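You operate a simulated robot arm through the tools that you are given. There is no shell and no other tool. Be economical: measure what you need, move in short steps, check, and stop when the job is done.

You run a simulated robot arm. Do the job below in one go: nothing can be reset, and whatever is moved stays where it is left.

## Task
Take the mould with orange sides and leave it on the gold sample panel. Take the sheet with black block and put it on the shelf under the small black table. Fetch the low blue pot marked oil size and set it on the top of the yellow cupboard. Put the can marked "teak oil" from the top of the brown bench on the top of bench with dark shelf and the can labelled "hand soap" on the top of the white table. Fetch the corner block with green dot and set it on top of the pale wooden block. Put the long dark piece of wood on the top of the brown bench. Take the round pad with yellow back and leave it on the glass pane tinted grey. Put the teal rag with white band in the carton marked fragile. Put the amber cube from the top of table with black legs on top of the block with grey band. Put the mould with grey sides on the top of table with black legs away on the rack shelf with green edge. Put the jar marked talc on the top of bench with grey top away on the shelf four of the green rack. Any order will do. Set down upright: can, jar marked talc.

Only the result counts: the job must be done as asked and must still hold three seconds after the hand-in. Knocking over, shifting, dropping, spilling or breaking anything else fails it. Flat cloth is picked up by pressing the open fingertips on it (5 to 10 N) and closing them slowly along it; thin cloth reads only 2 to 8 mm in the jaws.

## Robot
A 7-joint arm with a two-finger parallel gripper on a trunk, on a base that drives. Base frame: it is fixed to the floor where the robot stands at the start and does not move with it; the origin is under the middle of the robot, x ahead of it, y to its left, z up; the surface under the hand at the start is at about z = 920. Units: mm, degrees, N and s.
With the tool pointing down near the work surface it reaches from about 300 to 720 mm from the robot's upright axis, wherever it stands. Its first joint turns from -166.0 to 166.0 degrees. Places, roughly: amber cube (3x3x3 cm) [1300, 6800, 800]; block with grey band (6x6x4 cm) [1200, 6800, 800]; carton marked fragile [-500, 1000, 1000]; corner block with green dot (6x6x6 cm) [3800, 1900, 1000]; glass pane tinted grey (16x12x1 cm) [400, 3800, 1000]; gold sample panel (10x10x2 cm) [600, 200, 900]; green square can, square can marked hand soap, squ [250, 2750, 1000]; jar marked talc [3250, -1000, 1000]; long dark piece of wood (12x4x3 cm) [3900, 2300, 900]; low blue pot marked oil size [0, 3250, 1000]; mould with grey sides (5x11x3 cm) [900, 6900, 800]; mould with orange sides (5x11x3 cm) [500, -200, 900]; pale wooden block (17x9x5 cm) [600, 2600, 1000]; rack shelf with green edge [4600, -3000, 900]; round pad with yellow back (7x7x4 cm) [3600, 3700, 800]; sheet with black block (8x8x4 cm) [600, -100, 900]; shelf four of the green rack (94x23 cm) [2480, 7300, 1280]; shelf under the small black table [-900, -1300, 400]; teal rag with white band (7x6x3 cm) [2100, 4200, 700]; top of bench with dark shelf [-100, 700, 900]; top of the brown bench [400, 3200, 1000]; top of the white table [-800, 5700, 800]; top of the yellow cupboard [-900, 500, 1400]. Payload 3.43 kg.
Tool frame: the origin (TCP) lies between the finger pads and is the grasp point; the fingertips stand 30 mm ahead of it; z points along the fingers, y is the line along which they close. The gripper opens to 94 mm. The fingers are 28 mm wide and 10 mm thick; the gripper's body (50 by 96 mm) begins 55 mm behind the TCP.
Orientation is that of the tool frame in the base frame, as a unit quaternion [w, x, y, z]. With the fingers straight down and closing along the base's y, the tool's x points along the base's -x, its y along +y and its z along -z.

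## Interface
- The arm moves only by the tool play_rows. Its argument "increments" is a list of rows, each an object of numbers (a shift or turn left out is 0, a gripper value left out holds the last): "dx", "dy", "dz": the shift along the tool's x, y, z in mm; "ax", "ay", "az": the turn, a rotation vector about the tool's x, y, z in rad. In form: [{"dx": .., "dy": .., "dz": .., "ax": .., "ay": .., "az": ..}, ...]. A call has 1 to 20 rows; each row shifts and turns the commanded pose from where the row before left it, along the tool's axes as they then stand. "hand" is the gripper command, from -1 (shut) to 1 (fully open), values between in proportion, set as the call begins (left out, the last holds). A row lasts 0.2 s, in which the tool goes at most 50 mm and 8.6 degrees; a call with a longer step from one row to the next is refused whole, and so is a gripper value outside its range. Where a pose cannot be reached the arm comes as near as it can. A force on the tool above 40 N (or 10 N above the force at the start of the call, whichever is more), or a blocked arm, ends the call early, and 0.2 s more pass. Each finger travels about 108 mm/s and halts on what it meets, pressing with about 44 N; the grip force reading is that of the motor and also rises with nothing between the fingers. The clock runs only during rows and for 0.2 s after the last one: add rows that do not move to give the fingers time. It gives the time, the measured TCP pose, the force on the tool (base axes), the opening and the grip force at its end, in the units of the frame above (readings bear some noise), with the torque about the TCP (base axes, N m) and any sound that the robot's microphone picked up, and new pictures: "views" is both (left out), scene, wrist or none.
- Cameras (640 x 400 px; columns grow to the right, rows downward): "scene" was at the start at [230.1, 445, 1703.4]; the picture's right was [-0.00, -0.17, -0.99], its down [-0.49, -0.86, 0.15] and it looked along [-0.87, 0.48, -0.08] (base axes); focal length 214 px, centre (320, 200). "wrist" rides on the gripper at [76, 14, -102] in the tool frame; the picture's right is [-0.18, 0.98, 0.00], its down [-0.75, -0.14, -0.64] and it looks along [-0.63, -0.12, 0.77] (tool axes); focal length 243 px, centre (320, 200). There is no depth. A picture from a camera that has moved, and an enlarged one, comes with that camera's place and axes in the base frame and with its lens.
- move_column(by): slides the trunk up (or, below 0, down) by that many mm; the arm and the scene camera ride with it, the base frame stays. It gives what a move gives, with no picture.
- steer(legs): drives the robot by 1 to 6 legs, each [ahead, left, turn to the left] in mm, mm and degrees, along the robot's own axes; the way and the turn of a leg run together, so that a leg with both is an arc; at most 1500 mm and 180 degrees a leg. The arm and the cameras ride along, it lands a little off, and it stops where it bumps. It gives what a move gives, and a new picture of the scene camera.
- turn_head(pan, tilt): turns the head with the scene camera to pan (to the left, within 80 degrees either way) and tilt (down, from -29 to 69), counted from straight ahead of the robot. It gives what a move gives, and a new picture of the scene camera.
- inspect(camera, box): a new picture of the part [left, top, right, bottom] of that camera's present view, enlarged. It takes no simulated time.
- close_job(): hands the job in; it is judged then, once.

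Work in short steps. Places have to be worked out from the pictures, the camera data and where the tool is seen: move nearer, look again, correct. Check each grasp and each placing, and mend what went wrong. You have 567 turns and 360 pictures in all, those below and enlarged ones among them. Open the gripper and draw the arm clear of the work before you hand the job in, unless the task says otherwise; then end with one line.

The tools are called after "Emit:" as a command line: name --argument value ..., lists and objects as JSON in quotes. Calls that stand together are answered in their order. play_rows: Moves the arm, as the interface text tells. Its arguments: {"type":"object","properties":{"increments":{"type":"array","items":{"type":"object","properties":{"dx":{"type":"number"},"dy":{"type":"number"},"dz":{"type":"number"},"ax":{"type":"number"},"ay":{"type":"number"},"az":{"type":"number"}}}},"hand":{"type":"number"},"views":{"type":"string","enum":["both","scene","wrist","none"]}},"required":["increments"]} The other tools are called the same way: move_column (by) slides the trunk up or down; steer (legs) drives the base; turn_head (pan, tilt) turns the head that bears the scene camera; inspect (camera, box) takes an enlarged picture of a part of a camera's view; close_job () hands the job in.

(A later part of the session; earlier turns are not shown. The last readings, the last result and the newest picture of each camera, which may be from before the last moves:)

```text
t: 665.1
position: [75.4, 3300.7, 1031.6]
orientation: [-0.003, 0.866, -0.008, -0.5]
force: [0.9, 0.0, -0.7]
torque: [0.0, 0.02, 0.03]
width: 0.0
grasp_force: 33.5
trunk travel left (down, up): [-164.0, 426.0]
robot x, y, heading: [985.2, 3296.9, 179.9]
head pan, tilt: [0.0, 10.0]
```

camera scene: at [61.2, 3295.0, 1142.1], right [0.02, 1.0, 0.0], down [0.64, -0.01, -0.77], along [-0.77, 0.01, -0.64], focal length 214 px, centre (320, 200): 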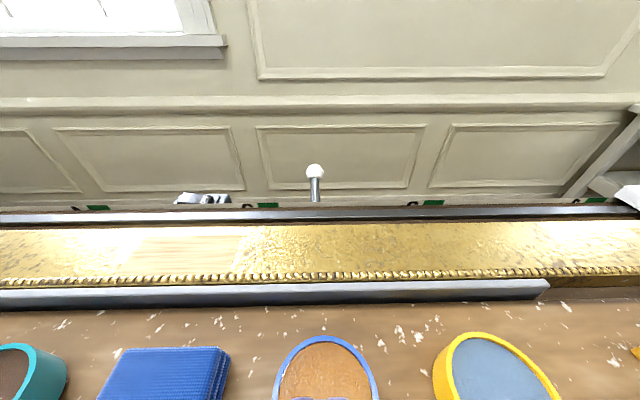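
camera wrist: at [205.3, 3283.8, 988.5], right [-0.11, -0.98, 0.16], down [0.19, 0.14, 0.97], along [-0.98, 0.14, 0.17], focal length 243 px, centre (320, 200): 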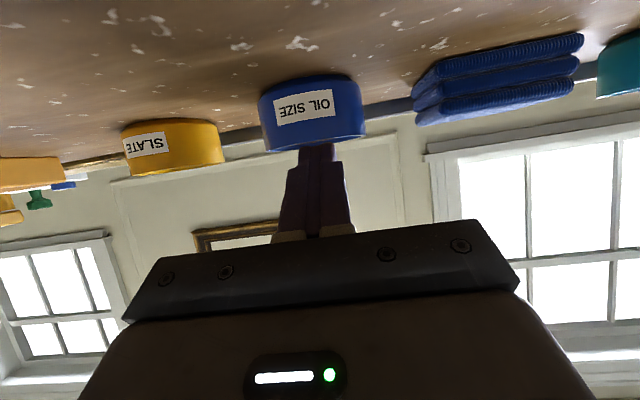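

Free again. Pot centre ≈56 now, graspable. Open to 80 mm and descend around it.

Emit:
play_rows --increments '[{}, {}, {}]' --hand 0.7 --views "none"

Emit:
play_rows --increments '[{"dx": 8.7, "dz": 5, "dy": -1}, {"dx": 8.7, "dz": 5, "dy": -1}, {"dx": 8.7, "dz": 5}, {"dx": 6.9, "dz": 4}, {"dx": 4.3, "dz": 2.5}, {}]' --views "both"

```text
t: 665.9
position: [76.2, 3300.1, 1031.7]
orientation: [-0.004, 0.865, -0.009, -0.501]
force: [-1.0, -0.2, -0.9]
torque: [0.03, 0.01, -0.03]
width: 79.9
grasp_force: 0.1
trunk travel left (down, up): [-164.0, 426.0]
robot x, y, heading: [983.9, 3300.2, 179.8]
head pan, tilt: [0.0, 10.0]
```

```text
t: 667.3
position: [78.3, 3302.0, 988.8]
orientation: [-0.004, 0.865, -0.009, -0.501]
force: [0.1, 0.2, -0.3]
torque: [-0.01, 0.02, 0.01]
width: 80.0
grasp_force: 0.0
trunk travel left (down, up): [-164.0, 426.0]
robot x, y, heading: [981.4, 3299.2, 179.5]
head pan, tilt: [0.0, 10.0]
camera scene: at [62.9, 3299.9, 1089.0], right [0.02, 1.0, 0.0], down [0.64, -0.01, -0.77], along [-0.77, 0.01, -0.64], focal length 214 px, centre (320, 200)
camera wrist: at [205.6, 3285.7, 974.1], right [-0.11, -0.98, 0.16], down [0.19, 0.14, 0.97], along [-0.98, 0.14, 0.17], focal length 243 px, centre (320, 200)
```

scene: 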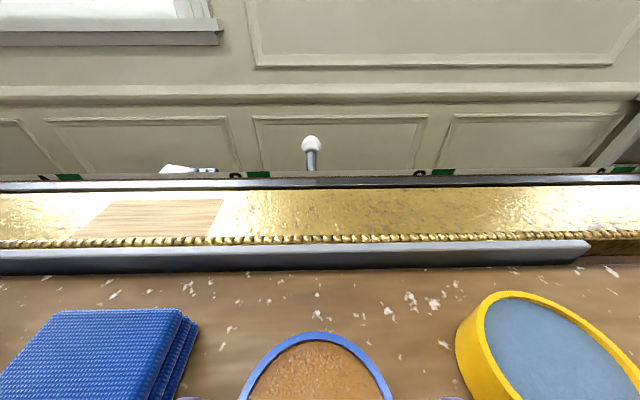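
wrist: 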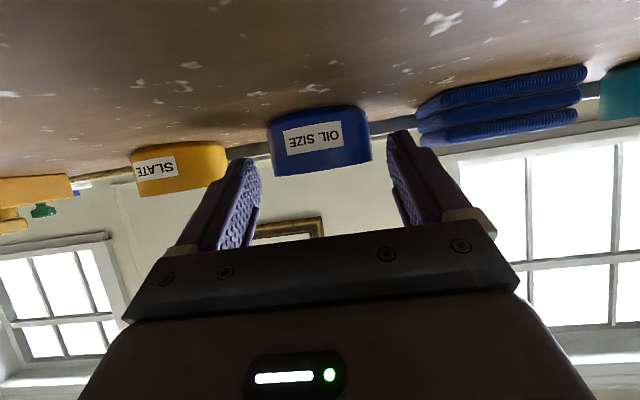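

Tips now pass the pot's centre (57). Lower 3 mm and close.

Emit:
play_rows --increments '[{"dx": 2.6, "dz": 1.5}, {}]' --views "none"

Emit:
play_rows --increments '[{}, {}, {}, {}, {}]' --hand -1 --views "wrist"

```text
t: 667.9
position: [78.1, 3302.5, 986.8]
orientation: [-0.005, 0.865, -0.009, -0.501]
force: [0.5, 0.6, 0.9]
torque: [0.0, 0.0, 0.02]
width: 80.2
grasp_force: 0.2
trunk travel left (down, up): [-164.0, 426.0]
robot x, y, heading: [978.9, 3301.0, 179.7]
head pan, tilt: [0.0, 10.0]
```

```text
t: 669.1
position: [78.0, 3302.5, 986.0]
orientation: [-0.003, 0.865, -0.009, -0.502]
force: [0.8, -1.3, 1.4]
torque: [0.05, 0.04, 0.04]
width: 59.2
grasp_force: 44.0
trunk travel left (down, up): [-164.0, 426.0]
robot x, y, heading: [984.7, 3301.3, 179.3]
head pan, tilt: [0.0, 10.0]
camera wrist: at [205.3, 3285.5, 971.2], right [-0.11, -0.98, 0.16], down [0.19, 0.14, 0.97], along [-0.98, 0.14, 0.17], focal length 243 px, centre (320, 200)
```

wrist: 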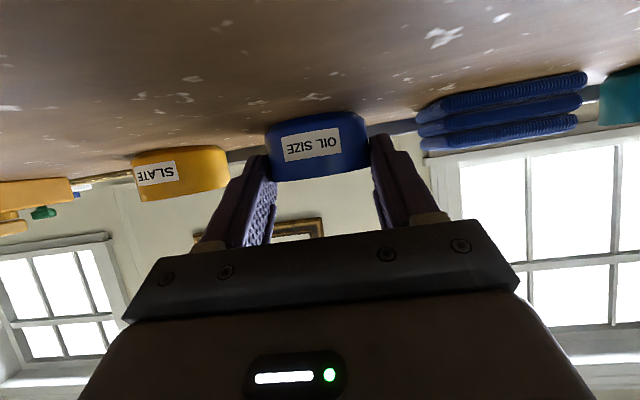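

Gripped at 59 mm. I drag it 80 mm toward me, then regrip deeper for a robust carry.

Emit:
play_rows --increments '[{"dx": -1, "dz": -0.6}, {"dx": 4, "dz": -6.9}, {"dx": 4, "dz": -6.9}, {"dx": 4, "dz": -6.9}, {"dx": 4, "dz": -6.9}, {"dx": 4, "dz": -6.9}, {"dx": 4, "dz": -6.9}, {"dx": 4, "dz": -6.9}, {"dx": 4, "dz": -6.9}, {"dx": 4, "dz": -6.9}, {"dx": 4, "dz": -6.9}, {}]' --views "wrist"

```text
t: 671.7
position: [150.6, 3301.6, 986.6]
orientation: [-0.005, 0.865, -0.01, -0.502]
force: [0.5, -0.4, -0.1]
torque: [0.05, -0.06, -0.04]
width: 59.0
grasp_force: 44.2
out of reach, approached as far as the arm can: row 2, 3
trunk travel left (down, up): [-164.0, 426.0]
robot x, y, heading: [983.4, 3301.8, 179.6]
head pan, tilt: [0.0, 10.0]
camera wrist: at [278.1, 3284.3, 971.4], right [-0.11, -0.98, 0.16], down [0.19, 0.14, 0.97], along [-0.98, 0.14, 0.17], focal length 243 px, centre (320, 200)
```

wrist: 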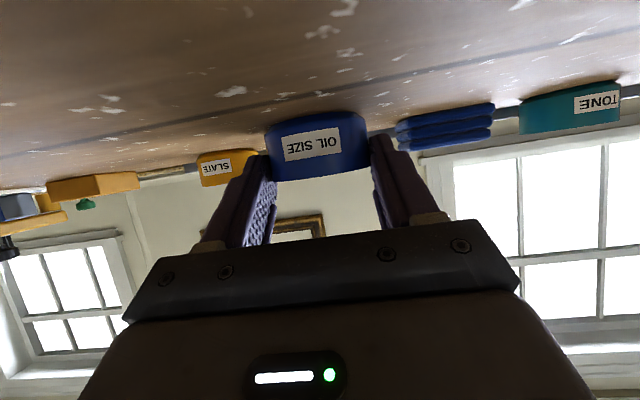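

Pot followed. Open slightly, go 14 mm deeper and regrip.

Emit:
play_rows --increments '[{}, {}, {"dx": -3.5, "dz": 6}, {"dx": -3.5, "dz": 6}, {}]' --hand 0.6 --views "none"

Emit:
play_rows --increments '[{}, {}, {}, {}]' --hand -1 --views "none"

Emit:
play_rows --increments '[{"dx": -2.6, "dz": -1.5}, {"dx": -4.3, "dz": -2.5}, {"dx": -7, "dz": -4}, {"dx": -10.4, "dz": -6}, {"dx": -13, "dz": -7.5}, {"dx": -17.3, "dz": -10}, {"dx": -17.3, "dz": -10}, {}]' --views "wrist"

```text
t: 672.9
position: [137.5, 3300.0, 984.9]
orientation: [-0.004, 0.865, -0.008, -0.501]
force: [0.0, -0.5, -0.3]
torque: [0.0, 0.01, -0.01]
width: 74.9
grasp_force: 0.0
trunk travel left (down, up): [-164.0, 426.0]
robot x, y, heading: [987.4, 3307.2, 179.9]
head pan, tilt: [0.0, 10.0]
```

```text
t: 673.9
position: [137.9, 3302.3, 987.2]
orientation: [-0.004, 0.865, -0.009, -0.502]
force: [-1.4, 0.0, 0.1]
torque: [0.03, 0.06, 0.04]
width: 58.7
grasp_force: 44.3
trunk travel left (down, up): [-164.0, 426.0]
robot x, y, heading: [986.2, 3300.0, 179.9]
head pan, tilt: [0.0, 10.0]
```

```text
t: 675.7
position: [139.7, 3301.9, 1068.3]
orientation: [-0.004, 0.865, -0.01, -0.501]
force: [0.7, 0.7, -2.4]
torque: [-0.01, -0.01, 0.04]
width: 59.2
grasp_force: 44.2
trunk travel left (down, up): [-164.0, 426.0]
robot x, y, heading: [982.9, 3298.9, 179.6]
head pan, tilt: [0.0, 10.0]
camera wrist: at [265.7, 3284.8, 1053.8], right [-0.11, -0.98, 0.16], down [0.18, 0.14, 0.97], along [-0.98, 0.14, 0.17], focal length 243 px, centre (320, 200)
```

wrist: 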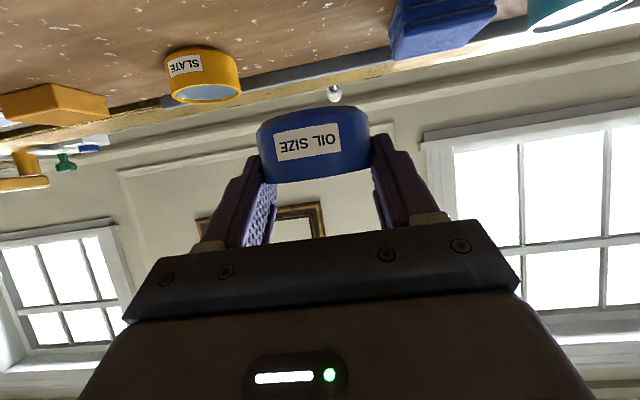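

Pot lifted upright. Raise trunk, retract, back off and go to the gap south of this bench (y≈1700) for the cupboard and the can labels.

Emit:
move_column --by 130

Emit:
play_rows --increments '[{"dx": 5, "dz": -15}, {"dx": 12, "dz": -25}, {"dx": 15, "dz": -30}, {"dx": 15, "dz": -30}, {"dx": 15, "dz": -30}, {"dx": 15, "dz": -30}, {"dx": 15, "dz": -30}, {"dx": 15, "dz": -30}, {"dx": 15, "dz": -30}, {"dx": 15, "dz": -30}, {"dx": 10, "dz": -20}, {}]' --views "none"

Emit:
turn_head --pan 0 --tilt -15

Emit:
steer --legs '[[-420, 0, 0], [0, 1500, 0], [0, 100, 0]]'

```text
t: 677.3
position: [137.9, 3301.4, 1198.9]
orientation: [-0.004, 0.865, -0.009, -0.501]
force: [1.1, 0.7, -3.4]
torque: [0.01, -0.05, -0.02]
width: 59.3
grasp_force: 44.1
trunk travel left (down, up): [-294.0, 296.0]
robot x, y, heading: [981.8, 3297.4, 179.6]
head pan, tilt: [0.0, 10.0]
```

```text
t: 679.9
position: [471.6, 3296.5, 1220.7]
orientation: [-0.004, 0.865, -0.009, -0.501]
force: [0.1, 0.3, -2.7]
torque: [0.02, 0.0, 0.0]
width: 59.2
grasp_force: 43.8
trunk travel left (down, up): [-294.0, 296.0]
robot x, y, heading: [985.4, 3301.7, 179.9]
head pan, tilt: [0.0, 10.0]
```

```text
t: 680.8
position: [470.6, 3295.9, 1219.5]
orientation: [-0.004, 0.866, -0.009, -0.501]
force: [0.6, 0.1, -2.5]
torque: [-0.03, 0.0, -0.01]
width: 58.9
grasp_force: 43.7
trunk travel left (down, up): [-294.0, 296.0]
robot x, y, heading: [985.7, 3300.7, 179.6]
head pan, tilt: [0.0, -15.0]
camera scene: at [446.5, 3293.2, 1358.8], right [0.02, 1.0, 0.0], down [0.26, -0.01, -0.97], along [-0.97, 0.02, -0.26], focal length 214 px, centre (320, 200)
```

scene: 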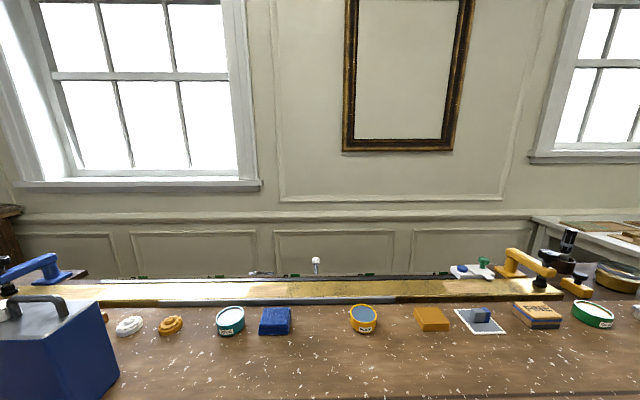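

```text
t: 691.1
position: [881.3, 1702.3, 1219.0]
orientation: [-0.005, 0.866, -0.01, -0.501]
force: [-0.5, -0.5, -1.7]
torque: [0.03, -0.01, -0.03]
width: 58.7
grasp_force: 44.2
trunk travel left (down, up): [-294.0, 296.0]
robot x, y, heading: [1393.7, 1708.5, 179.3]
head pan, tilt: [0.0, -15.0]
camera scene: at [856.5, 1700.4, 1358.6], right [0.02, 1.0, 0.0], down [0.26, -0.01, -0.97], along [-0.97, 0.02, -0.26], focal length 214 px, centre (320, 200)
```

scene: 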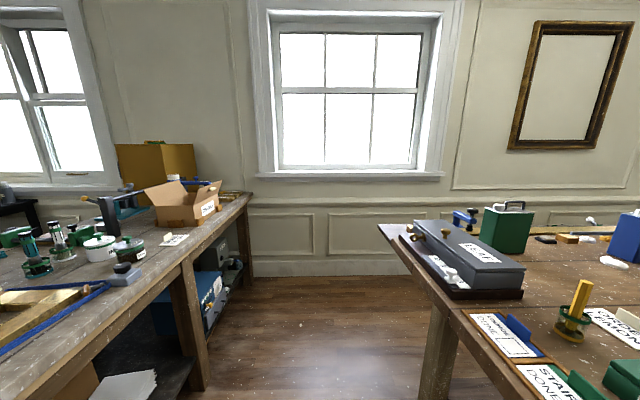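

Clear gap (y 1165–2017). I drive into it with the pot to read the labels on the cans' far faces.

Emit:
steer --legs '[[0, 110, 0.7], [1400, 0, 0]]'

Emit:
turn_head --pan -80 --tilt 15

```text
t: 698.8
position: [-509.4, 1600.4, 1219.9]
orientation: [-0.005, 0.865, -0.011, -0.502]
force: [0.0, -0.2, -4.1]
torque: [0.0, -0.05, 0.01]
width: 59.0
grasp_force: 44.8
trunk travel left (down, up): [-294.0, 296.0]
robot x, y, heading: [4.9, 1602.1, 179.3]
head pan, tilt: [0.0, -15.0]
camera scene: at [-534.2, 1598.3, 1358.5], right [0.02, 1.0, 0.0], down [0.26, -0.01, -0.97], along [-0.97, 0.02, -0.26], focal length 214 px, centre (320, 200)
```

scene: 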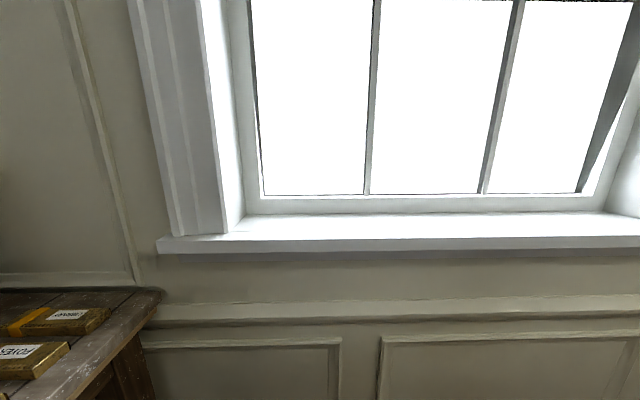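

```text
t: 700.4
position: [-509.6, 1600.0, 1219.6]
orientation: [-0.005, 0.865, -0.011, -0.501]
force: [0.3, -0.3, -3.7]
torque: [-0.02, -0.02, -0.01]
width: 59.1
grasp_force: 43.9
trunk travel left (down, up): [-294.0, 296.0]
robot x, y, heading: [5.7, 1599.6, 179.4]
head pan, tilt: [-80.0, 15.0]
camera scene: at [-452.9, 1688.3, 1350.0], right [0.86, 0.15, 0.49], down [0.51, -0.27, -0.81], along [0.01, 0.95, -0.31], focal length 214 px, centre (320, 200)
```

scene: 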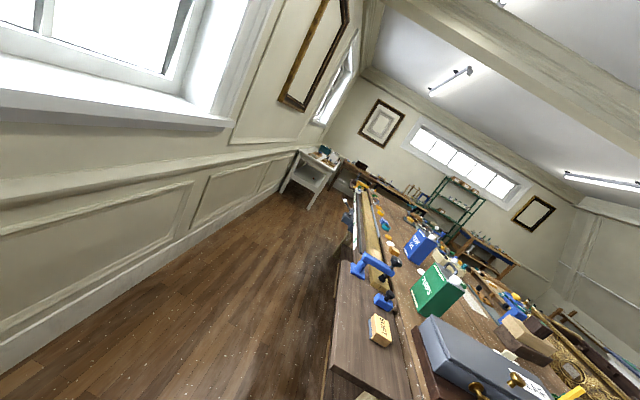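

There is free floor west of the brown bench, and the labels are visible. Enlarge.

Emit:
inspect --camera "scene" --box '[390, 210, 480, 330]'

```text
3.33 times, centred on (435, 270) of scene
camera zoom: at [-452.9, 1688.3, 1350.0], right [0.86, 0.15, 0.49], down [0.51, -0.27, -0.81], along [0.01, 0.95, -0.31], focal length 715 px, centre (-63, -33)
```

zoom: 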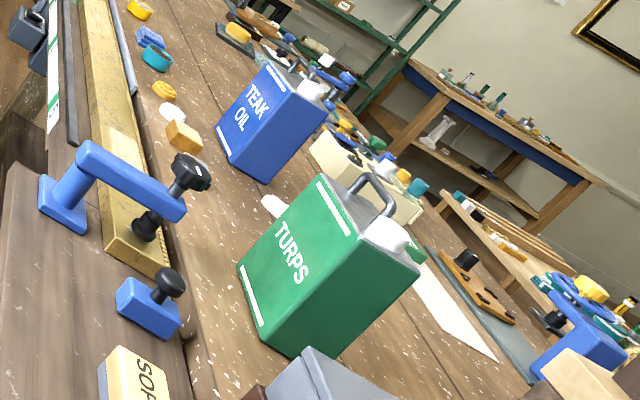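

Blue can = TEAK OIL (green = TURPS). Now the pot goes to the cupboard from the start side: raise the trunk and drive the long way round.

Emit:
move_column --by 280

Emit:
turn_head --pan 0 --tilt 0

Emit:
steer --legs '[[-1400, 0, 0.7], [0, 600, 0], [-750, 0, 0], [0, 1500, 0], [0, 1250, 0], [1500, 0, 0]]'

```text
t: 703.2
position: [-509.3, 1599.9, 1497.8]
orientation: [-0.005, 0.865, -0.011, -0.501]
force: [0.8, -0.1, -2.8]
torque: [0.0, 0.01, -0.01]
width: 58.9
grasp_force: 43.6
trunk travel left (down, up): [-574.0, 16.0]
robot x, y, heading: [3.3, 1601.8, 179.4]
head pan, tilt: [-80.0, 15.0]
```

```text
t: 704.7
position: [-509.6, 1600.2, 1498.7]
orientation: [-0.004, 0.866, -0.01, -0.5]
force: [-0.1, 0.9, -2.7]
torque: [0.0, -0.02, 0.02]
width: 59.4
grasp_force: 43.9
trunk travel left (down, up): [-574.0, 16.0]
robot x, y, heading: [5.5, 1604.1, 179.4]
head pan, tilt: [0.0, 0.0]
camera scene: at [-531.1, 1598.3, 1614.4], right [0.03, 1.0, 0.0], down [0.5, -0.01, -0.87], along [-0.87, 0.02, -0.5], focal length 214 px, centre (320, 200)
```

scene: 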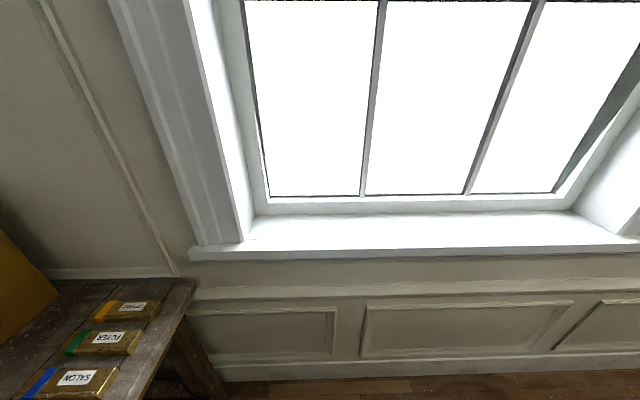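

```text
t: 738.4
position: [142.3, -1766.6, 1499.6]
orientation: [-0.003, 0.866, -0.007, -0.5]
force: [-0.1, 0.0, -3.0]
torque: [-0.01, -0.01, -0.03]
width: 59.2
grasp_force: 44.1
trunk travel left (down, up): [-574.0, 16.0]
robot x, y, heading: [655.1, -1759.3, 179.9]
head pan, tilt: [0.0, 0.0]
camera scene: at [120.8, -1769.1, 1614.3], right [0.02, 1.0, 0.0], down [0.5, -0.01, -0.87], along [-0.87, 0.01, -0.5], focal length 214 px, centre (320, 200)
```

scene: 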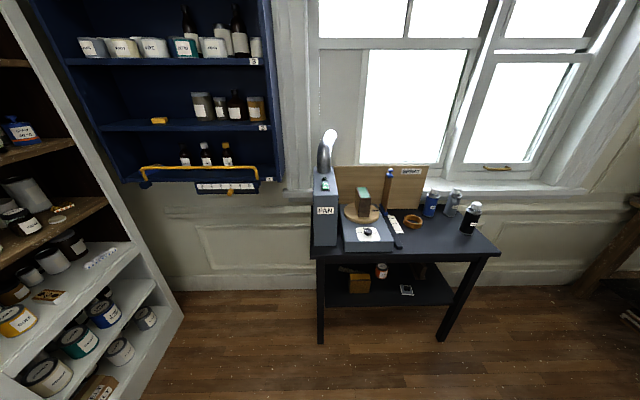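

The sheet is seen on its shelf, fine. Continue to the start area and view the cupboard.

Emit:
steer --legs '[[655, 0, 0], [0, -1500, 0], [0, -60, -35]]'

```text
t: 745.5
position: [-525.8, -1103.1, 1498.2]
orientation: [-0.039, 0.863, -0.073, -0.499]
force: [-0.3, 1.0, -1.8]
torque: [-0.04, -0.03, 0.03]
width: 58.9
grasp_force: 43.7
trunk travel left (down, up): [-574.0, 16.0]
robot x, y, heading: [-17.5, -1174.9, 171.3]
head pan, tilt: [0.0, 0.0]
stopped in leg 2: the robot was blocked; the commanded pose is now the measured one
camera scene: at [-547.6, -1102.0, 1614.1], right [0.16, 0.99, -0.01], down [0.49, -0.09, -0.87], along [-0.85, 0.14, -0.5], focal length 214 px, centre (320, 200)
```

scene: 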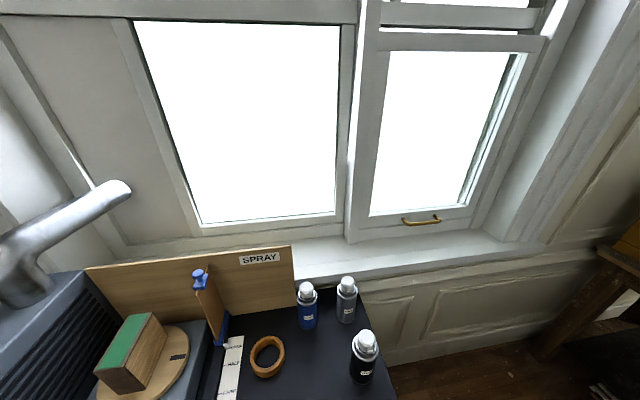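

The rear of the base brushed the grey table's leg line (x≈230). Move away −x, straighten and continue north.

Emit:
steer --legs '[[160, 0, 0], [0, 0, 8.7], [0, -900, 0]]'

```text
t: 751.8
position: [-688.7, -266.1, 1499.5]
orientation: [-0.004, 0.865, -0.009, -0.501]
force: [0.1, 0.2, -3.1]
torque: [-0.02, -0.04, 0.01]
width: 59.0
grasp_force: 44.0
trunk travel left (down, up): [-574.0, 16.0]
robot x, y, heading: [-173.9, -262.0, 179.7]
head pan, tilt: [0.0, 0.0]
camera scene: at [-710.3, -268.0, 1614.2], right [0.02, 1.0, 0.0], down [0.5, -0.01, -0.87], along [-0.87, 0.02, -0.5], focal length 214 px, centre (320, 200)
```

scene: 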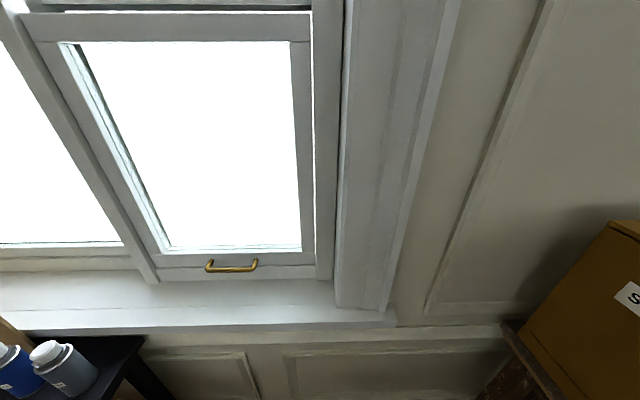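

Turn to face the cupboard (heading ≈120°).

Emit:
steer --legs '[[0, 0, -60]]'

```text
t: 754.9
position: [-437.1, 180.9, 1499.3]
orientation: [-0.253, 0.746, -0.44, -0.432]
force: [0.0, 0.1, -2.9]
torque: [-0.01, -0.01, -0.03]
width: 58.9
grasp_force: 44.2
trunk travel left (down, up): [-574.0, 16.0]
robot x, y, heading: [-172.8, -259.9, 119.8]
head pan, tilt: [0.0, 0.0]
camera scene: at [-447.3, 194.8, 1614.2], right [0.88, 0.48, 0.0], down [0.24, -0.44, -0.87], along [-0.42, 0.76, -0.5], focal length 214 px, centre (320, 200)
```

scene: 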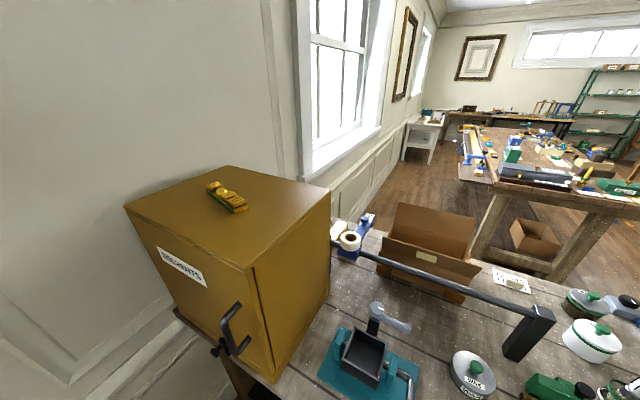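

Cupboard top spans x −945…−635, y 318…590 (z≈1400) with a small item at (−798,441). I'll set the pot at about (−695,405). Drive left 110, ahead 300.

Emit:
steer --legs '[[0, 110, 0], [290, 0, 0]]'

```text
t: 757.7
position: [-675.8, 379.1, 1498.3]
orientation: [-0.253, 0.746, -0.44, -0.431]
force: [-0.8, 0.1, -2.4]
torque: [-0.02, -0.03, 0.0]
width: 59.0
grasp_force: 44.1
trunk travel left (down, up): [-574.0, 16.0]
robot x, y, heading: [-412.2, -63.9, 119.7]
head pan, tilt: [0.0, 0.0]
camera scene: at [-687.9, 393.4, 1613.8], right [0.88, 0.48, 0.0], down [0.24, -0.44, -0.87], along [-0.42, 0.76, -0.5], focal length 214 px, centre (320, 200)
```

scene: 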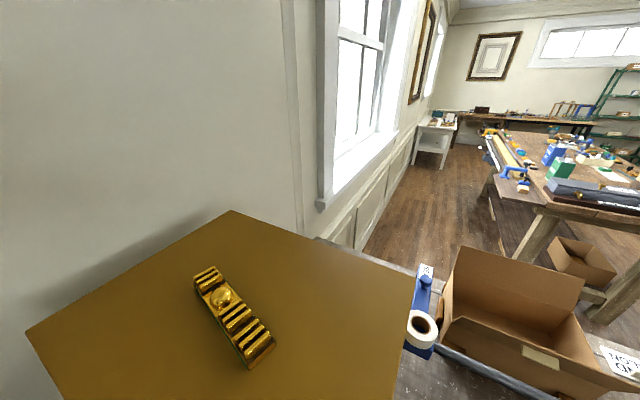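

Refined: top z≈1364, x −1030…−668, y 338…645. Target pot at (−735,400). Shift and lower.

Emit:
play_rows --increments '[{"dx": -9.6, "dz": 16.7, "dy": 20}, {"dx": -9.6, "dz": 16.7, "dy": 20}, {"dx": 17.3, "dz": 10}, {"dx": 17.3, "dz": 10}, {"dx": 17.3, "dz": 10}, {"dx": 8.7, "dz": 5}, {}]' --views "both"

```text
t: 759.3
position: [-729.5, 392.6, 1429.3]
orientation: [-0.253, 0.746, -0.44, -0.432]
force: [-0.4, 0.1, -2.4]
torque: [-0.05, -0.02, 0.01]
width: 58.8
grasp_force: 43.9
trunk travel left (down, up): [-574.0, 16.0]
robot x, y, heading: [-417.7, -62.4, 120.0]
head pan, tilt: [0.0, 0.0]
camera scene: at [-740.9, 406.8, 1543.9], right [0.88, 0.48, 0.0], down [0.24, -0.44, -0.87], along [-0.42, 0.76, -0.5], focal length 214 px, centre (320, 200)
camera wrist: at [-680.8, 274.0, 1414.1], right [-0.9, -0.4, 0.16], down [0.21, -0.09, 0.97], along [-0.37, 0.91, 0.16], focal length 243 px, centre (320, 200)
```

scene: 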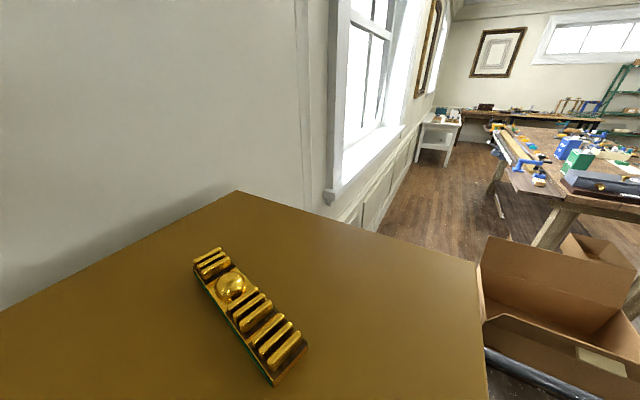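
wrist: 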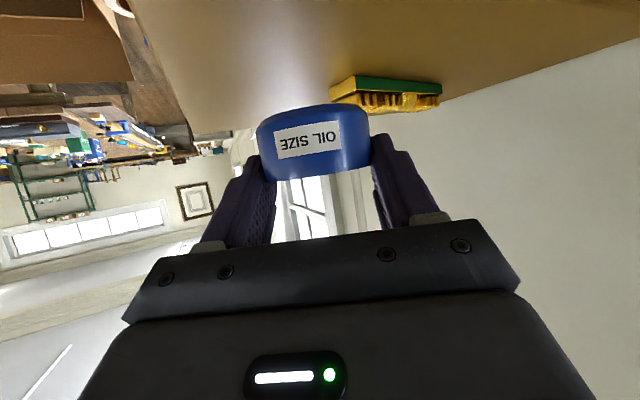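

Clear. Lower gently to contact.

Emit:
play_rows --increments '[{"dx": 10.4, "dz": 6}, {"dx": 5.2, "dz": 3}, {"dx": 2.6, "dz": 1.5}, {"dx": 2.6, "dz": 1.5}, {"dx": 1.7, "dz": 1}, {"dx": 1.7, "dz": 1}, {"dx": 1.7, "dz": 1}, {}]' --views "none"

```text
t: 761.1
position: [-731.5, 391.7, 1399.4]
orientation: [-0.253, 0.746, -0.44, -0.431]
force: [-0.1, 0.3, -2.6]
torque: [-0.03, -0.01, -0.02]
width: 59.0
grasp_force: 44.1
trunk travel left (down, up): [-574.0, 16.0]
robot x, y, heading: [-412.9, -67.8, 119.5]
head pan, tilt: [0.0, 0.0]
```

Emit:
play_rows --increments '[{"dx": 1.7, "dz": 1}, {"dx": 1.7, "dz": 1}, {"dx": 1.7, "dz": 1}, {"dx": 1.7, "dz": 1}, {"dx": 1.7, "dz": 1}, {"dx": 1.7, "dz": 1}, {}]' --views "none"

```text
t: 762.7
position: [-730.2, 391.6, 1390.1]
orientation: [-0.255, 0.744, -0.44, -0.434]
force: [-2.1, 1.6, 20.4]
torque: [0.0, -0.43, 0.02]
width: 59.0
grasp_force: 43.4
trunk travel left (down, up): [-574.0, 16.0]
robot x, y, heading: [-417.4, -63.7, 120.0]
head pan, tilt: [0.0, 0.0]
```

Contact. Release and back away horizontally, then check.

Emit:
play_rows --increments '[{"dx": -1, "dz": -0.6}, {}, {}]' --hand 0.6 --views "none"

Emit:
play_rows --increments '[{"dx": -4.3, "dz": -2.5}, {"dx": 4, "dz": -7}, {"dx": 10, "dz": -17}, {"dx": 15, "dz": -26}, {"dx": 15, "dz": -26}, {"dx": -10, "dz": -26}, {}]' --views "scene"

```text
t: 763.5
position: [-730.4, 390.9, 1388.6]
orientation: [-0.254, 0.745, -0.44, -0.431]
force: [-0.1, 0.9, 0.9]
torque: [0.0, 0.03, 0.0]
width: 75.6
grasp_force: 0.1
trunk travel left (down, up): [-574.0, 16.0]
robot x, y, heading: [-415.1, -65.3, 119.8]
head pan, tilt: [0.0, 0.0]
```

```text
t: 765.1
position: [-697.3, 317.4, 1410.9]
orientation: [-0.252, 0.746, -0.44, -0.432]
force: [0.0, 0.0, -0.1]
torque: [0.01, -0.01, -0.03]
width: 75.2
grasp_force: 0.0
out of reach, approached as far as the arm can: row 6
trunk travel left (down, up): [-574.0, 16.0]
robot x, y, heading: [-417.1, -66.1, 120.0]
head pan, tilt: [0.0, 0.0]
camera scene: at [-707.3, 332.7, 1526.5], right [0.88, 0.48, 0.0], down [0.24, -0.44, -0.87], along [-0.42, 0.76, -0.5], focal length 214 px, centre (320, 200)
```

scene: 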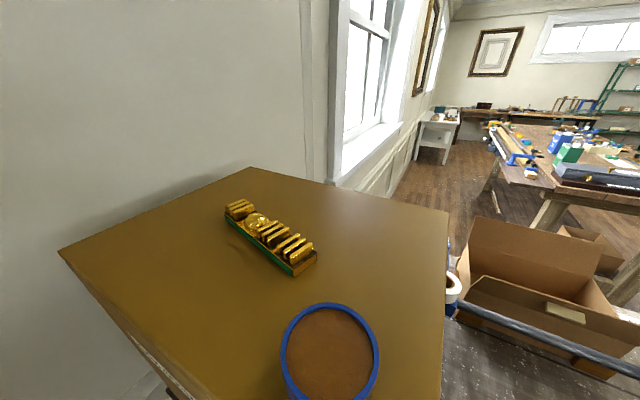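

Pot is set on the cupboard. Next the long dark piece of wood on the black bench: drive back out to (3000,2300).

Emit:
steer --legs '[[-290, 0, 0], [0, -110, 0], [0, 0, -120], [0, -1500, 0], [1500, 0, 0], [830, 0, 0]]'

Emit:
move_column --by -280

Emit:
steer --legs '[[0, 1500, 0], [0, 680, 0], [830, 0, 0], [0, 1500, 0], [0, 380, 0]]'

```text
t: 791.0
position: [2626.5, -1724.7, 1410.8]
orientation: [0.499, 0.008, 0.866, -0.003]
force: [1.0, 0.0, -0.8]
torque: [0.03, 0.04, -0.04]
width: 74.7
grasp_force: 0.1
trunk travel left (down, up): [-574.0, 16.0]
robot x, y, heading: [2156.7, -1774.4, -0.2]
head pan, tilt: [0.0, 0.0]
camera scene: at [2646.0, -1728.4, 1526.4], right [-0.02, -1.0, 0.0], down [-0.5, 0.01, -0.87], along [0.87, -0.01, -0.5], focal length 214 px, centre (320, 200)
```

scene: 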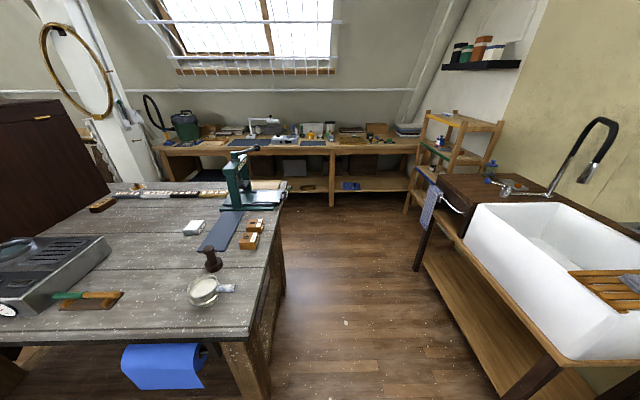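

```text
t: 793.9
position: [2626.6, -1723.6, 1130.4]
orientation: [0.5, 0.008, 0.866, -0.003]
force: [-0.4, -0.7, -0.4]
torque: [0.02, 0.04, 0.01]
width: 75.4
grasp_force: 0.2
trunk travel left (down, up): [-294.0, 296.0]
robot x, y, heading: [2160.3, -1773.7, -0.3]
head pan, tilt: [0.0, 0.0]
```

```text
t: 817.7
position: [3456.3, 2345.3, 1131.3]
orientation: [0.5, 0.006, 0.866, -0.002]
force: [-0.1, -0.8, 0.8]
torque: [-0.03, 0.02, -0.02]
width: 75.2
grasp_force: 0.1
trunk travel left (down, up): [-294.0, 296.0]
robot x, y, heading: [2986.3, 2287.1, -0.1]
head pan, tilt: [0.0, 0.0]
camera scene: at [3474.9, 2340.9, 1246.5], right [-0.01, -1.0, 0.0], down [-0.5, 0.01, -0.87], along [0.87, -0.01, -0.5], focal length 214 px, centre (320, 200)
```

scene: 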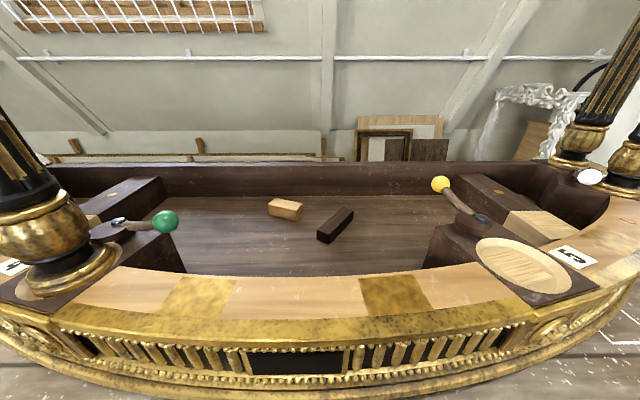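

Dark wood centre ≈(3893,2303), top ≈944, long axis heading −46°. Drive closer, set the hand vertical, yawed −46°, above it.

Emit:
steer --legs '[[270, 0, 0]]'

Emit:
play_rows --increments '[{"ay": 0.14, "dx": -10}, {"ay": 0.14, "dx": -15}, {"ay": 0.14, "dx": -15}, {"ay": 0.14}, {"ay": 0.14}, {"ay": 0.14}, {"ay": 0.14}, {"ay": 0.067}, {"az": 0.134}, {"az": 0.134}, {"az": 0.134}, {"az": 0.134}, {"az": 0.134}, {"az": 0.134}, {}]' --hand 1 --views "wrist"

```text
t: 819.6
position: [3728.5, 2343.8, 1131.9]
orientation: [0.5, 0.006, 0.866, -0.002]
force: [0.1, -0.3, -0.7]
torque: [-0.03, -0.01, 0.03]
width: 75.2
grasp_force: 0.0
trunk travel left (down, up): [-294.0, 296.0]
robot x, y, heading: [3256.2, 2291.1, 0.0]
head pan, tilt: [0.0, 0.0]
camera scene: at [3747.6, 2341.0, 1246.2], right [-0.01, -1.0, 0.0], down [-0.5, 0.01, -0.87], along [0.87, -0.01, -0.5], focal length 214 px, centre (320, 200)
```

scene: 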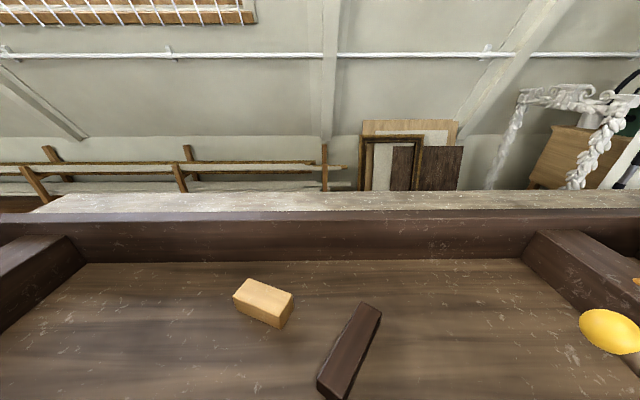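

```text
t: 822.8
position: [3751.9, 2345.4, 1161.8]
orientation: [-0.001, 0.397, 0.918, 0.0]
force: [0.0, 0.1, 0.1]
torque: [0.04, 0.05, 0.06]
width: 94.0
grasp_force: 0.1
trunk travel left (down, up): [-294.0, 296.0]
robot x, y, heading: [3257.8, 2290.4, 0.3]
head pan, tilt: [0.0, 0.0]
camera wrist: at [3711.7, 2409.2, 1264.9], right [0.84, 0.54, 0.0], down [0.41, -0.65, 0.64], along [0.35, -0.54, -0.77], focal length 243 px, centre (320, 200)
```

wrist: 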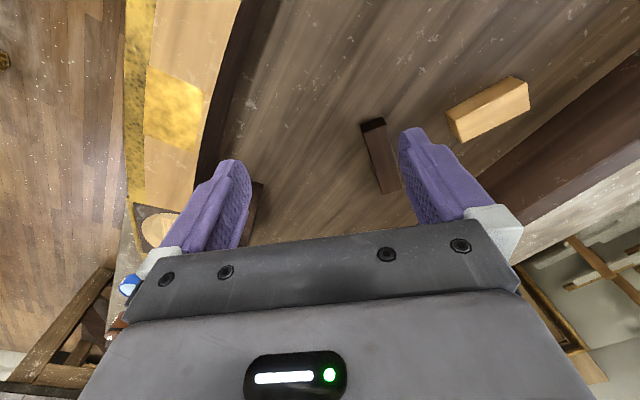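

Refined: centre (3898,2300), heading −34.5°. Correct the yaw and go above at z≈1030.

Emit:
play_rows --increments '[{"az": -0.1075}, {"az": -0.1075}, {"dx": -36.5, "dy": 11.3, "dz": 10}, {"dx": -36.5, "dy": 11.3, "dz": 20}, {"dx": -36.5, "dy": 11.3, "dz": 25}, {"dx": -36.5, "dy": 11.3, "dz": 25}, {"dz": 40}, {}]' --views "wrist"

```text
t: 824.6
position: [3899.0, 2299.7, 1042.2]
orientation: [0.0, 0.296, 0.955, 0.002]
force: [0.2, 0.9, -0.3]
torque: [0.04, 0.0, -0.04]
width: 93.9
grasp_force: 0.0
trunk travel left (down, up): [-294.0, 296.0]
robot x, y, heading: [3258.7, 2289.1, -0.2]
head pan, tilt: [0.0, 0.0]
camera wrist: at [3844.4, 2353.2, 1144.9], right [0.71, 0.71, 0.0], down [0.54, -0.54, 0.64], along [0.45, -0.45, -0.77], focal length 243 px, centre (320, 200)
```

wrist: 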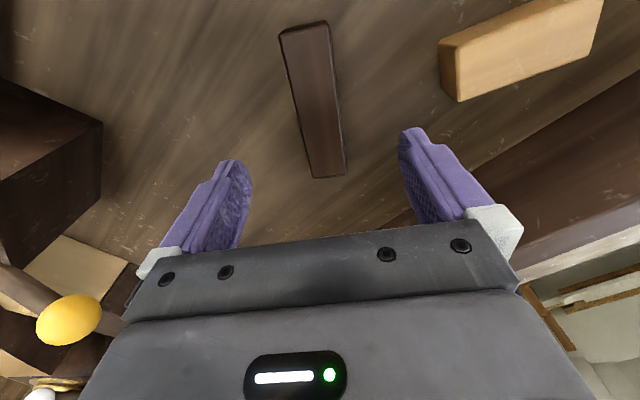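

Exactly aligned. Descend, then feel for the surface.

Emit:
play_rows --increments '[{"dz": 30}, {"dz": 25}, {"dz": 12}, {"dz": 6}, {"dz": 5}, {"dz": 4}, {"dz": 4}, {}]' --views "none"

```text
t: 826.4
position: [3898.9, 2299.4, 955.9]
orientation: [0.0, 0.296, 0.955, 0.001]
force: [0.9, 0.5, 0.0]
torque: [0.0, 0.01, -0.04]
width: 94.1
grasp_force: 0.0
trunk travel left (down, up): [-294.0, 296.0]
robot x, y, heading: [3256.6, 2289.3, 0.0]
head pan, tilt: [0.0, 0.0]
```

Emit:
play_rows --increments '[{"dz": 3}, {"dz": 3}, {"dz": 3}, {"dz": 3}, {"dz": 3}, {}]' --views "wrist"

```text
t: 827.4
position: [3897.9, 2298.6, 952.6]
orientation: [0.004, 0.296, 0.955, 0.003]
force: [-10.7, 0.4, 20.5]
torque: [-0.71, 1.13, -0.43]
width: 94.2
grasp_force: 0.1
trunk travel left (down, up): [-294.0, 296.0]
robot x, y, heading: [3256.4, 2288.7, 0.2]
head pan, tilt: [0.0, 0.0]
stopped in row 4: the force on the tool passed its limit at 45 N (the readings are from after the stop); the commanded pose is now the measured one
camera wrist: at [3843.5, 2354.1, 1054.7], right [0.71, 0.71, 0.01], down [0.54, -0.54, 0.65], along [0.46, -0.45, -0.76], focal length 243 px, centre (320, 200)
```

wrist: 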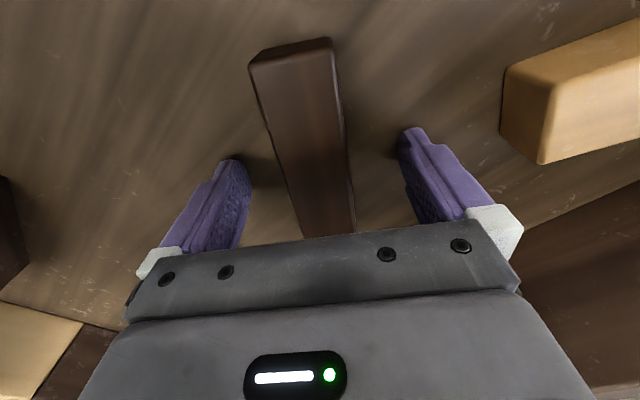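

Surface ≈922. Back off 4 mm, close and lift slowly.

Emit:
play_rows --increments '[{"dz": -4}, {}]' --views "none"

Emit:
play_rows --increments '[{}, {}, {}, {}, {}]' --hand -1 --views "none"

Emit:
play_rows --increments '[{"dz": -3}, {"dz": -5}, {"dz": -8}, {"dz": -12}, {"dz": -15}, {"dz": -20}, {"dz": -30}, {"dz": -30}, {"dz": -30}, {"dz": -30}, {}]' --views "wrist"

```text
t: 828.0
position: [3901.4, 2300.4, 954.8]
orientation: [0.004, 0.296, 0.955, 0.002]
force: [-0.3, -0.2, 0.8]
torque: [0.02, 0.03, 0.03]
width: 94.0
grasp_force: 0.0
trunk travel left (down, up): [-294.0, 296.0]
robot x, y, heading: [3259.2, 2286.9, 0.2]
head pan, tilt: [0.0, 0.0]
```

```text
t: 829.1
position: [3901.8, 2298.8, 954.3]
orientation: [0.003, 0.295, 0.955, 0.003]
force: [0.2, 0.2, 1.9]
torque: [0.02, -0.01, 0.07]
width: 38.2
grasp_force: 43.5
trunk travel left (down, up): [-294.0, 296.0]
robot x, y, heading: [3257.3, 2290.9, -0.0]
head pan, tilt: [0.0, 0.0]
```

```text
t: 831.5
position: [3900.2, 2298.5, 1138.0]
orientation: [0.002, 0.295, 0.955, 0.002]
force: [-0.6, 0.0, -1.4]
torque: [0.0, 0.01, -0.03]
width: 38.4
grasp_force: 43.7
trunk travel left (down, up): [-294.0, 296.0]
robot x, y, heading: [3258.9, 2290.8, 0.0]
head pan, tilt: [0.0, 0.0]
camera wrist: at [3844.7, 2353.3, 1239.9], right [0.71, 0.71, 0.01], down [0.54, -0.54, 0.64], along [0.46, -0.45, -0.76], focal length 243 px, centre (320, 200)
```

wrist: 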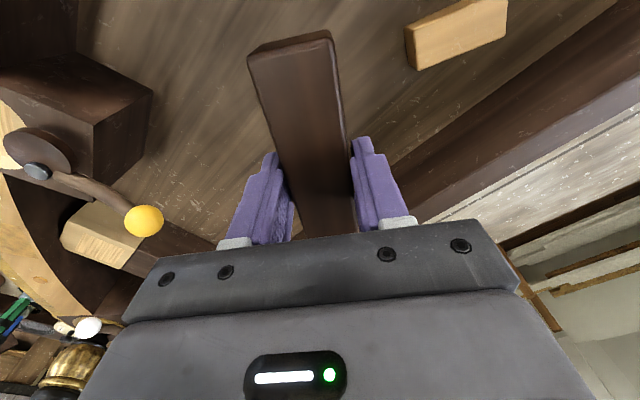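

Held. Raise, straighten, retract and drive to the brown bench's east side at y≈3350.

Emit:
play_rows --increments '[{"dz": -30}, {"dz": -30}, {"az": -0.14}, {"az": -0.14}, {"az": -0.14}, {"az": -0.14}, {"az": -0.04}, {"dx": 25}, {"dx": 40}, {"dx": 40}, {"dx": 40}, {"dx": 25}, {}]' --views "none"

Emit:
steer --legs '[[-260, 0, 0], [0, -1290, 0], [-1500, 0, 0], [-100, 0, 0], [0, 1500, 0], [0, 850, 0]]'

Emit:
steer --legs '[[0, 0, 180], [300, 0, 0]]'

```text
t: 834.4
position: [3731.4, 2299.7, 1196.8]
orientation: [0.003, 0.001, 1.0, 0.001]
force: [-0.3, 0.5, -0.7]
torque: [-0.01, 0.02, 0.02]
width: 38.4
grasp_force: 43.7
trunk travel left (down, up): [-294.0, 296.0]
robot x, y, heading: [3253.8, 2288.7, 0.3]
head pan, tilt: [0.0, 0.0]
```

```text
t: 861.2
position: [1860.9, 3364.0, 1195.9]
orientation: [0.004, -0.01, 1.0, 0.001]
force: [-0.5, 0.4, -1.0]
torque: [0.0, -0.01, 0.03]
width: 33.8
grasp_force: 44.3
trunk travel left (down, up): [-294.0, 296.0]
robot x, y, heading: [1386.8, 3342.7, 1.3]
head pan, tilt: [0.0, 0.0]
camera scene: at [1968.5, 3362.7, 1236.6], right [0.02, -1.0, 0.0], down [-1.0, -0.02, -0.01], along [0.01, 0.0, -1.0], focal length 214 px, centre (320, 200)
```

scene: 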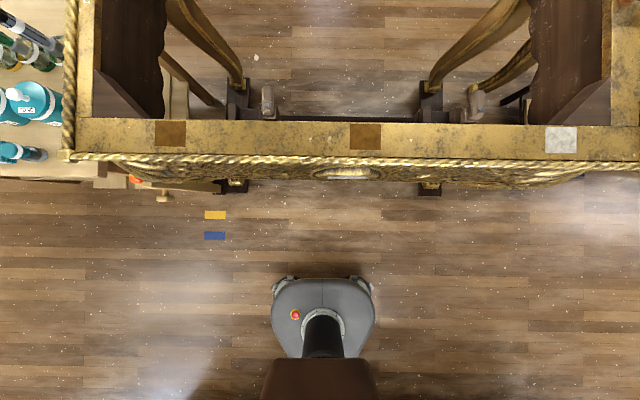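

```text
t: 870.5
position: [611.6, 3342.2, 1194.2]
orientation: [0.001, 1.0, -0.006, -0.002]
force: [-0.7, 0.1, -1.3]
torque: [-0.03, -0.03, 0.0]
width: 33.7
grasp_force: 43.3
trunk travel left (down, up): [-294.0, 296.0]
robot x, y, heading: [1089.5, 3350.8, 179.4]
head pan, tilt: [0.0, 0.0]
camera scene: at [499.6, 3340.4, 1236.1], right [0.01, 1.0, 0.0], down [1.0, -0.01, -0.01], along [-0.01, 0.0, -1.0], focal length 214 px, centre (320, 200)
```

scene: 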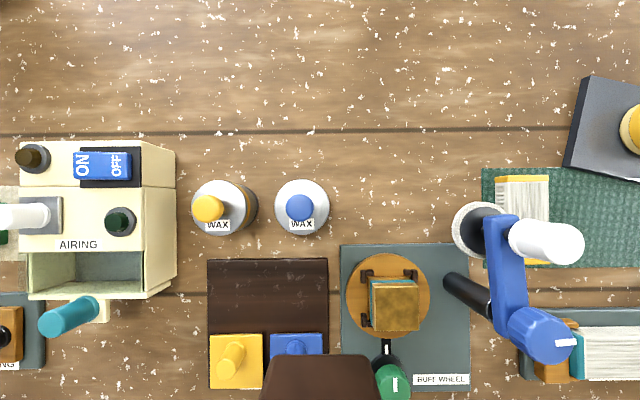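

Grip width changed (38→34 mm), so the wood may have shifted; check with the wrist camera.

Emit:
play_rows --increments '[{}]' --views "wrist"

```text
t: 870.9
position: [611.0, 3341.3, 1197.5]
orientation: [0.001, 1.0, -0.006, -0.004]
force: [0.6, -0.1, -0.1]
torque: [-0.01, 0.03, -0.02]
width: 33.9
grasp_force: 44.2
trunk travel left (down, up): [-294.0, 296.0]
robot x, y, heading: [1079.8, 3345.1, 179.9]
head pan, tilt: [0.0, 0.0]
camera wrist: at [688.2, 3327.2, 1298.1], right [-0.2, -0.98, 0.0], down [-0.75, 0.15, 0.65], along [-0.63, 0.12, -0.76], focal length 243 px, centre (320, 200)
```

wrist: 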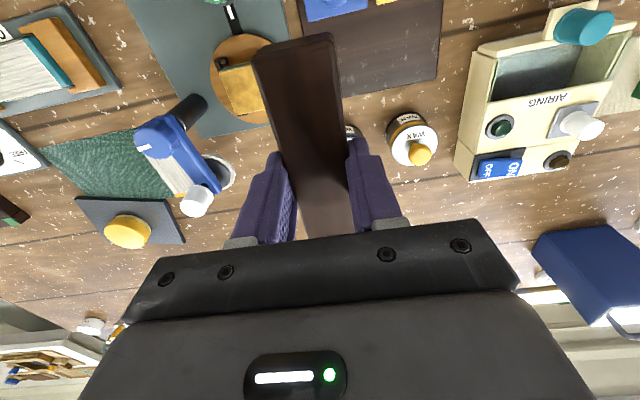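

Still held well. Drive 65 mm closer, extend to (345,3345) over the free area and lower.

Emit:
steer --legs '[[62, 0, 0]]'

Emit:
play_rows --increments '[{"dx": -20}, {"dx": -40}, {"dx": -40}, {"dx": -40}, {"dx": -40}, {"dx": -20}, {"dz": 30}, {"dz": 35}, {"dz": 35}, {"dz": 30}, {}]' --views "wrist"

```text
t: 871.9
position: [548.1, 3342.8, 1194.4]
orientation: [0.001, 1.0, -0.007, -0.003]
force: [-0.8, 0.5, -1.3]
torque: [-0.02, -0.02, 0.0]
width: 33.9
grasp_force: 44.3
trunk travel left (down, up): [-294.0, 296.0]
robot x, y, heading: [1022.5, 3348.9, 179.5]
head pan, tilt: [0.0, 0.0]
camera scene: at [437.0, 3341.2, 1235.8], right [0.01, 1.0, 0.0], down [1.0, -0.01, -0.01], along [-0.01, 0.0, -1.0], focal length 214 px, centre (320, 200)
```

scene: 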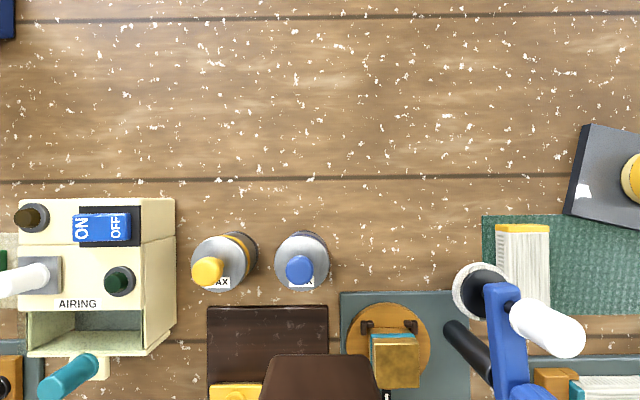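

```text
t: 874.3
position: [348.3, 3345.1, 1067.3]
orientation: [0.001, 1.0, -0.006, -0.004]
force: [-0.2, 0.1, -0.8]
torque: [0.04, 0.05, 0.0]
width: 33.8
grasp_force: 43.6
trunk travel left (down, up): [-294.0, 296.0]
robot x, y, heading: [1021.8, 3351.0, 179.8]
head pan, tilt: [0.0, 0.0]
camera wrist: at [425.4, 3329.8, 1169.3], right [-0.2, -0.98, 0.0], down [-0.75, 0.15, 0.65], along [-0.63, 0.12, -0.76], focal length 243 px, centre (320, 200)
```

wrist: 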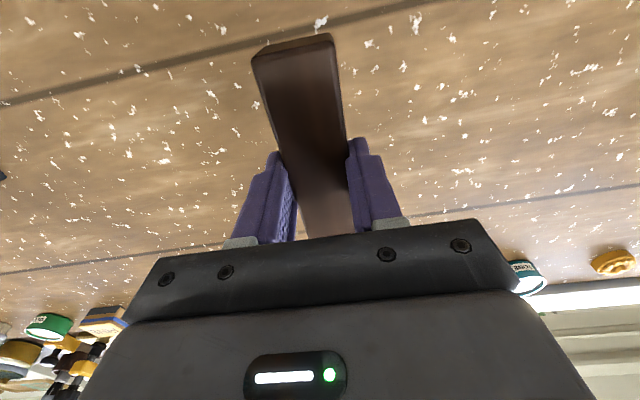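

Free area. Lower to contact (expected near z≈982).

Emit:
play_rows --increments '[{"dz": 30}, {"dz": 25}, {"dz": 12}, {"dz": 5}, {"dz": 3}, {"dz": 3}, {"dz": 3}, {"dz": 3}, {}]' --views "none"

```text
t: 876.3
position: [348.9, 3344.1, 985.9]
orientation: [0.001, 1.0, -0.006, -0.006]
force: [-4.1, 0.3, 24.8]
torque: [0.15, -1.07, 0.03]
width: 33.7
grasp_force: 43.7
trunk travel left (down, up): [-294.0, 296.0]
robot x, y, heading: [1023.9, 3347.2, 179.3]
head pan, tilt: [0.0, 0.0]
```

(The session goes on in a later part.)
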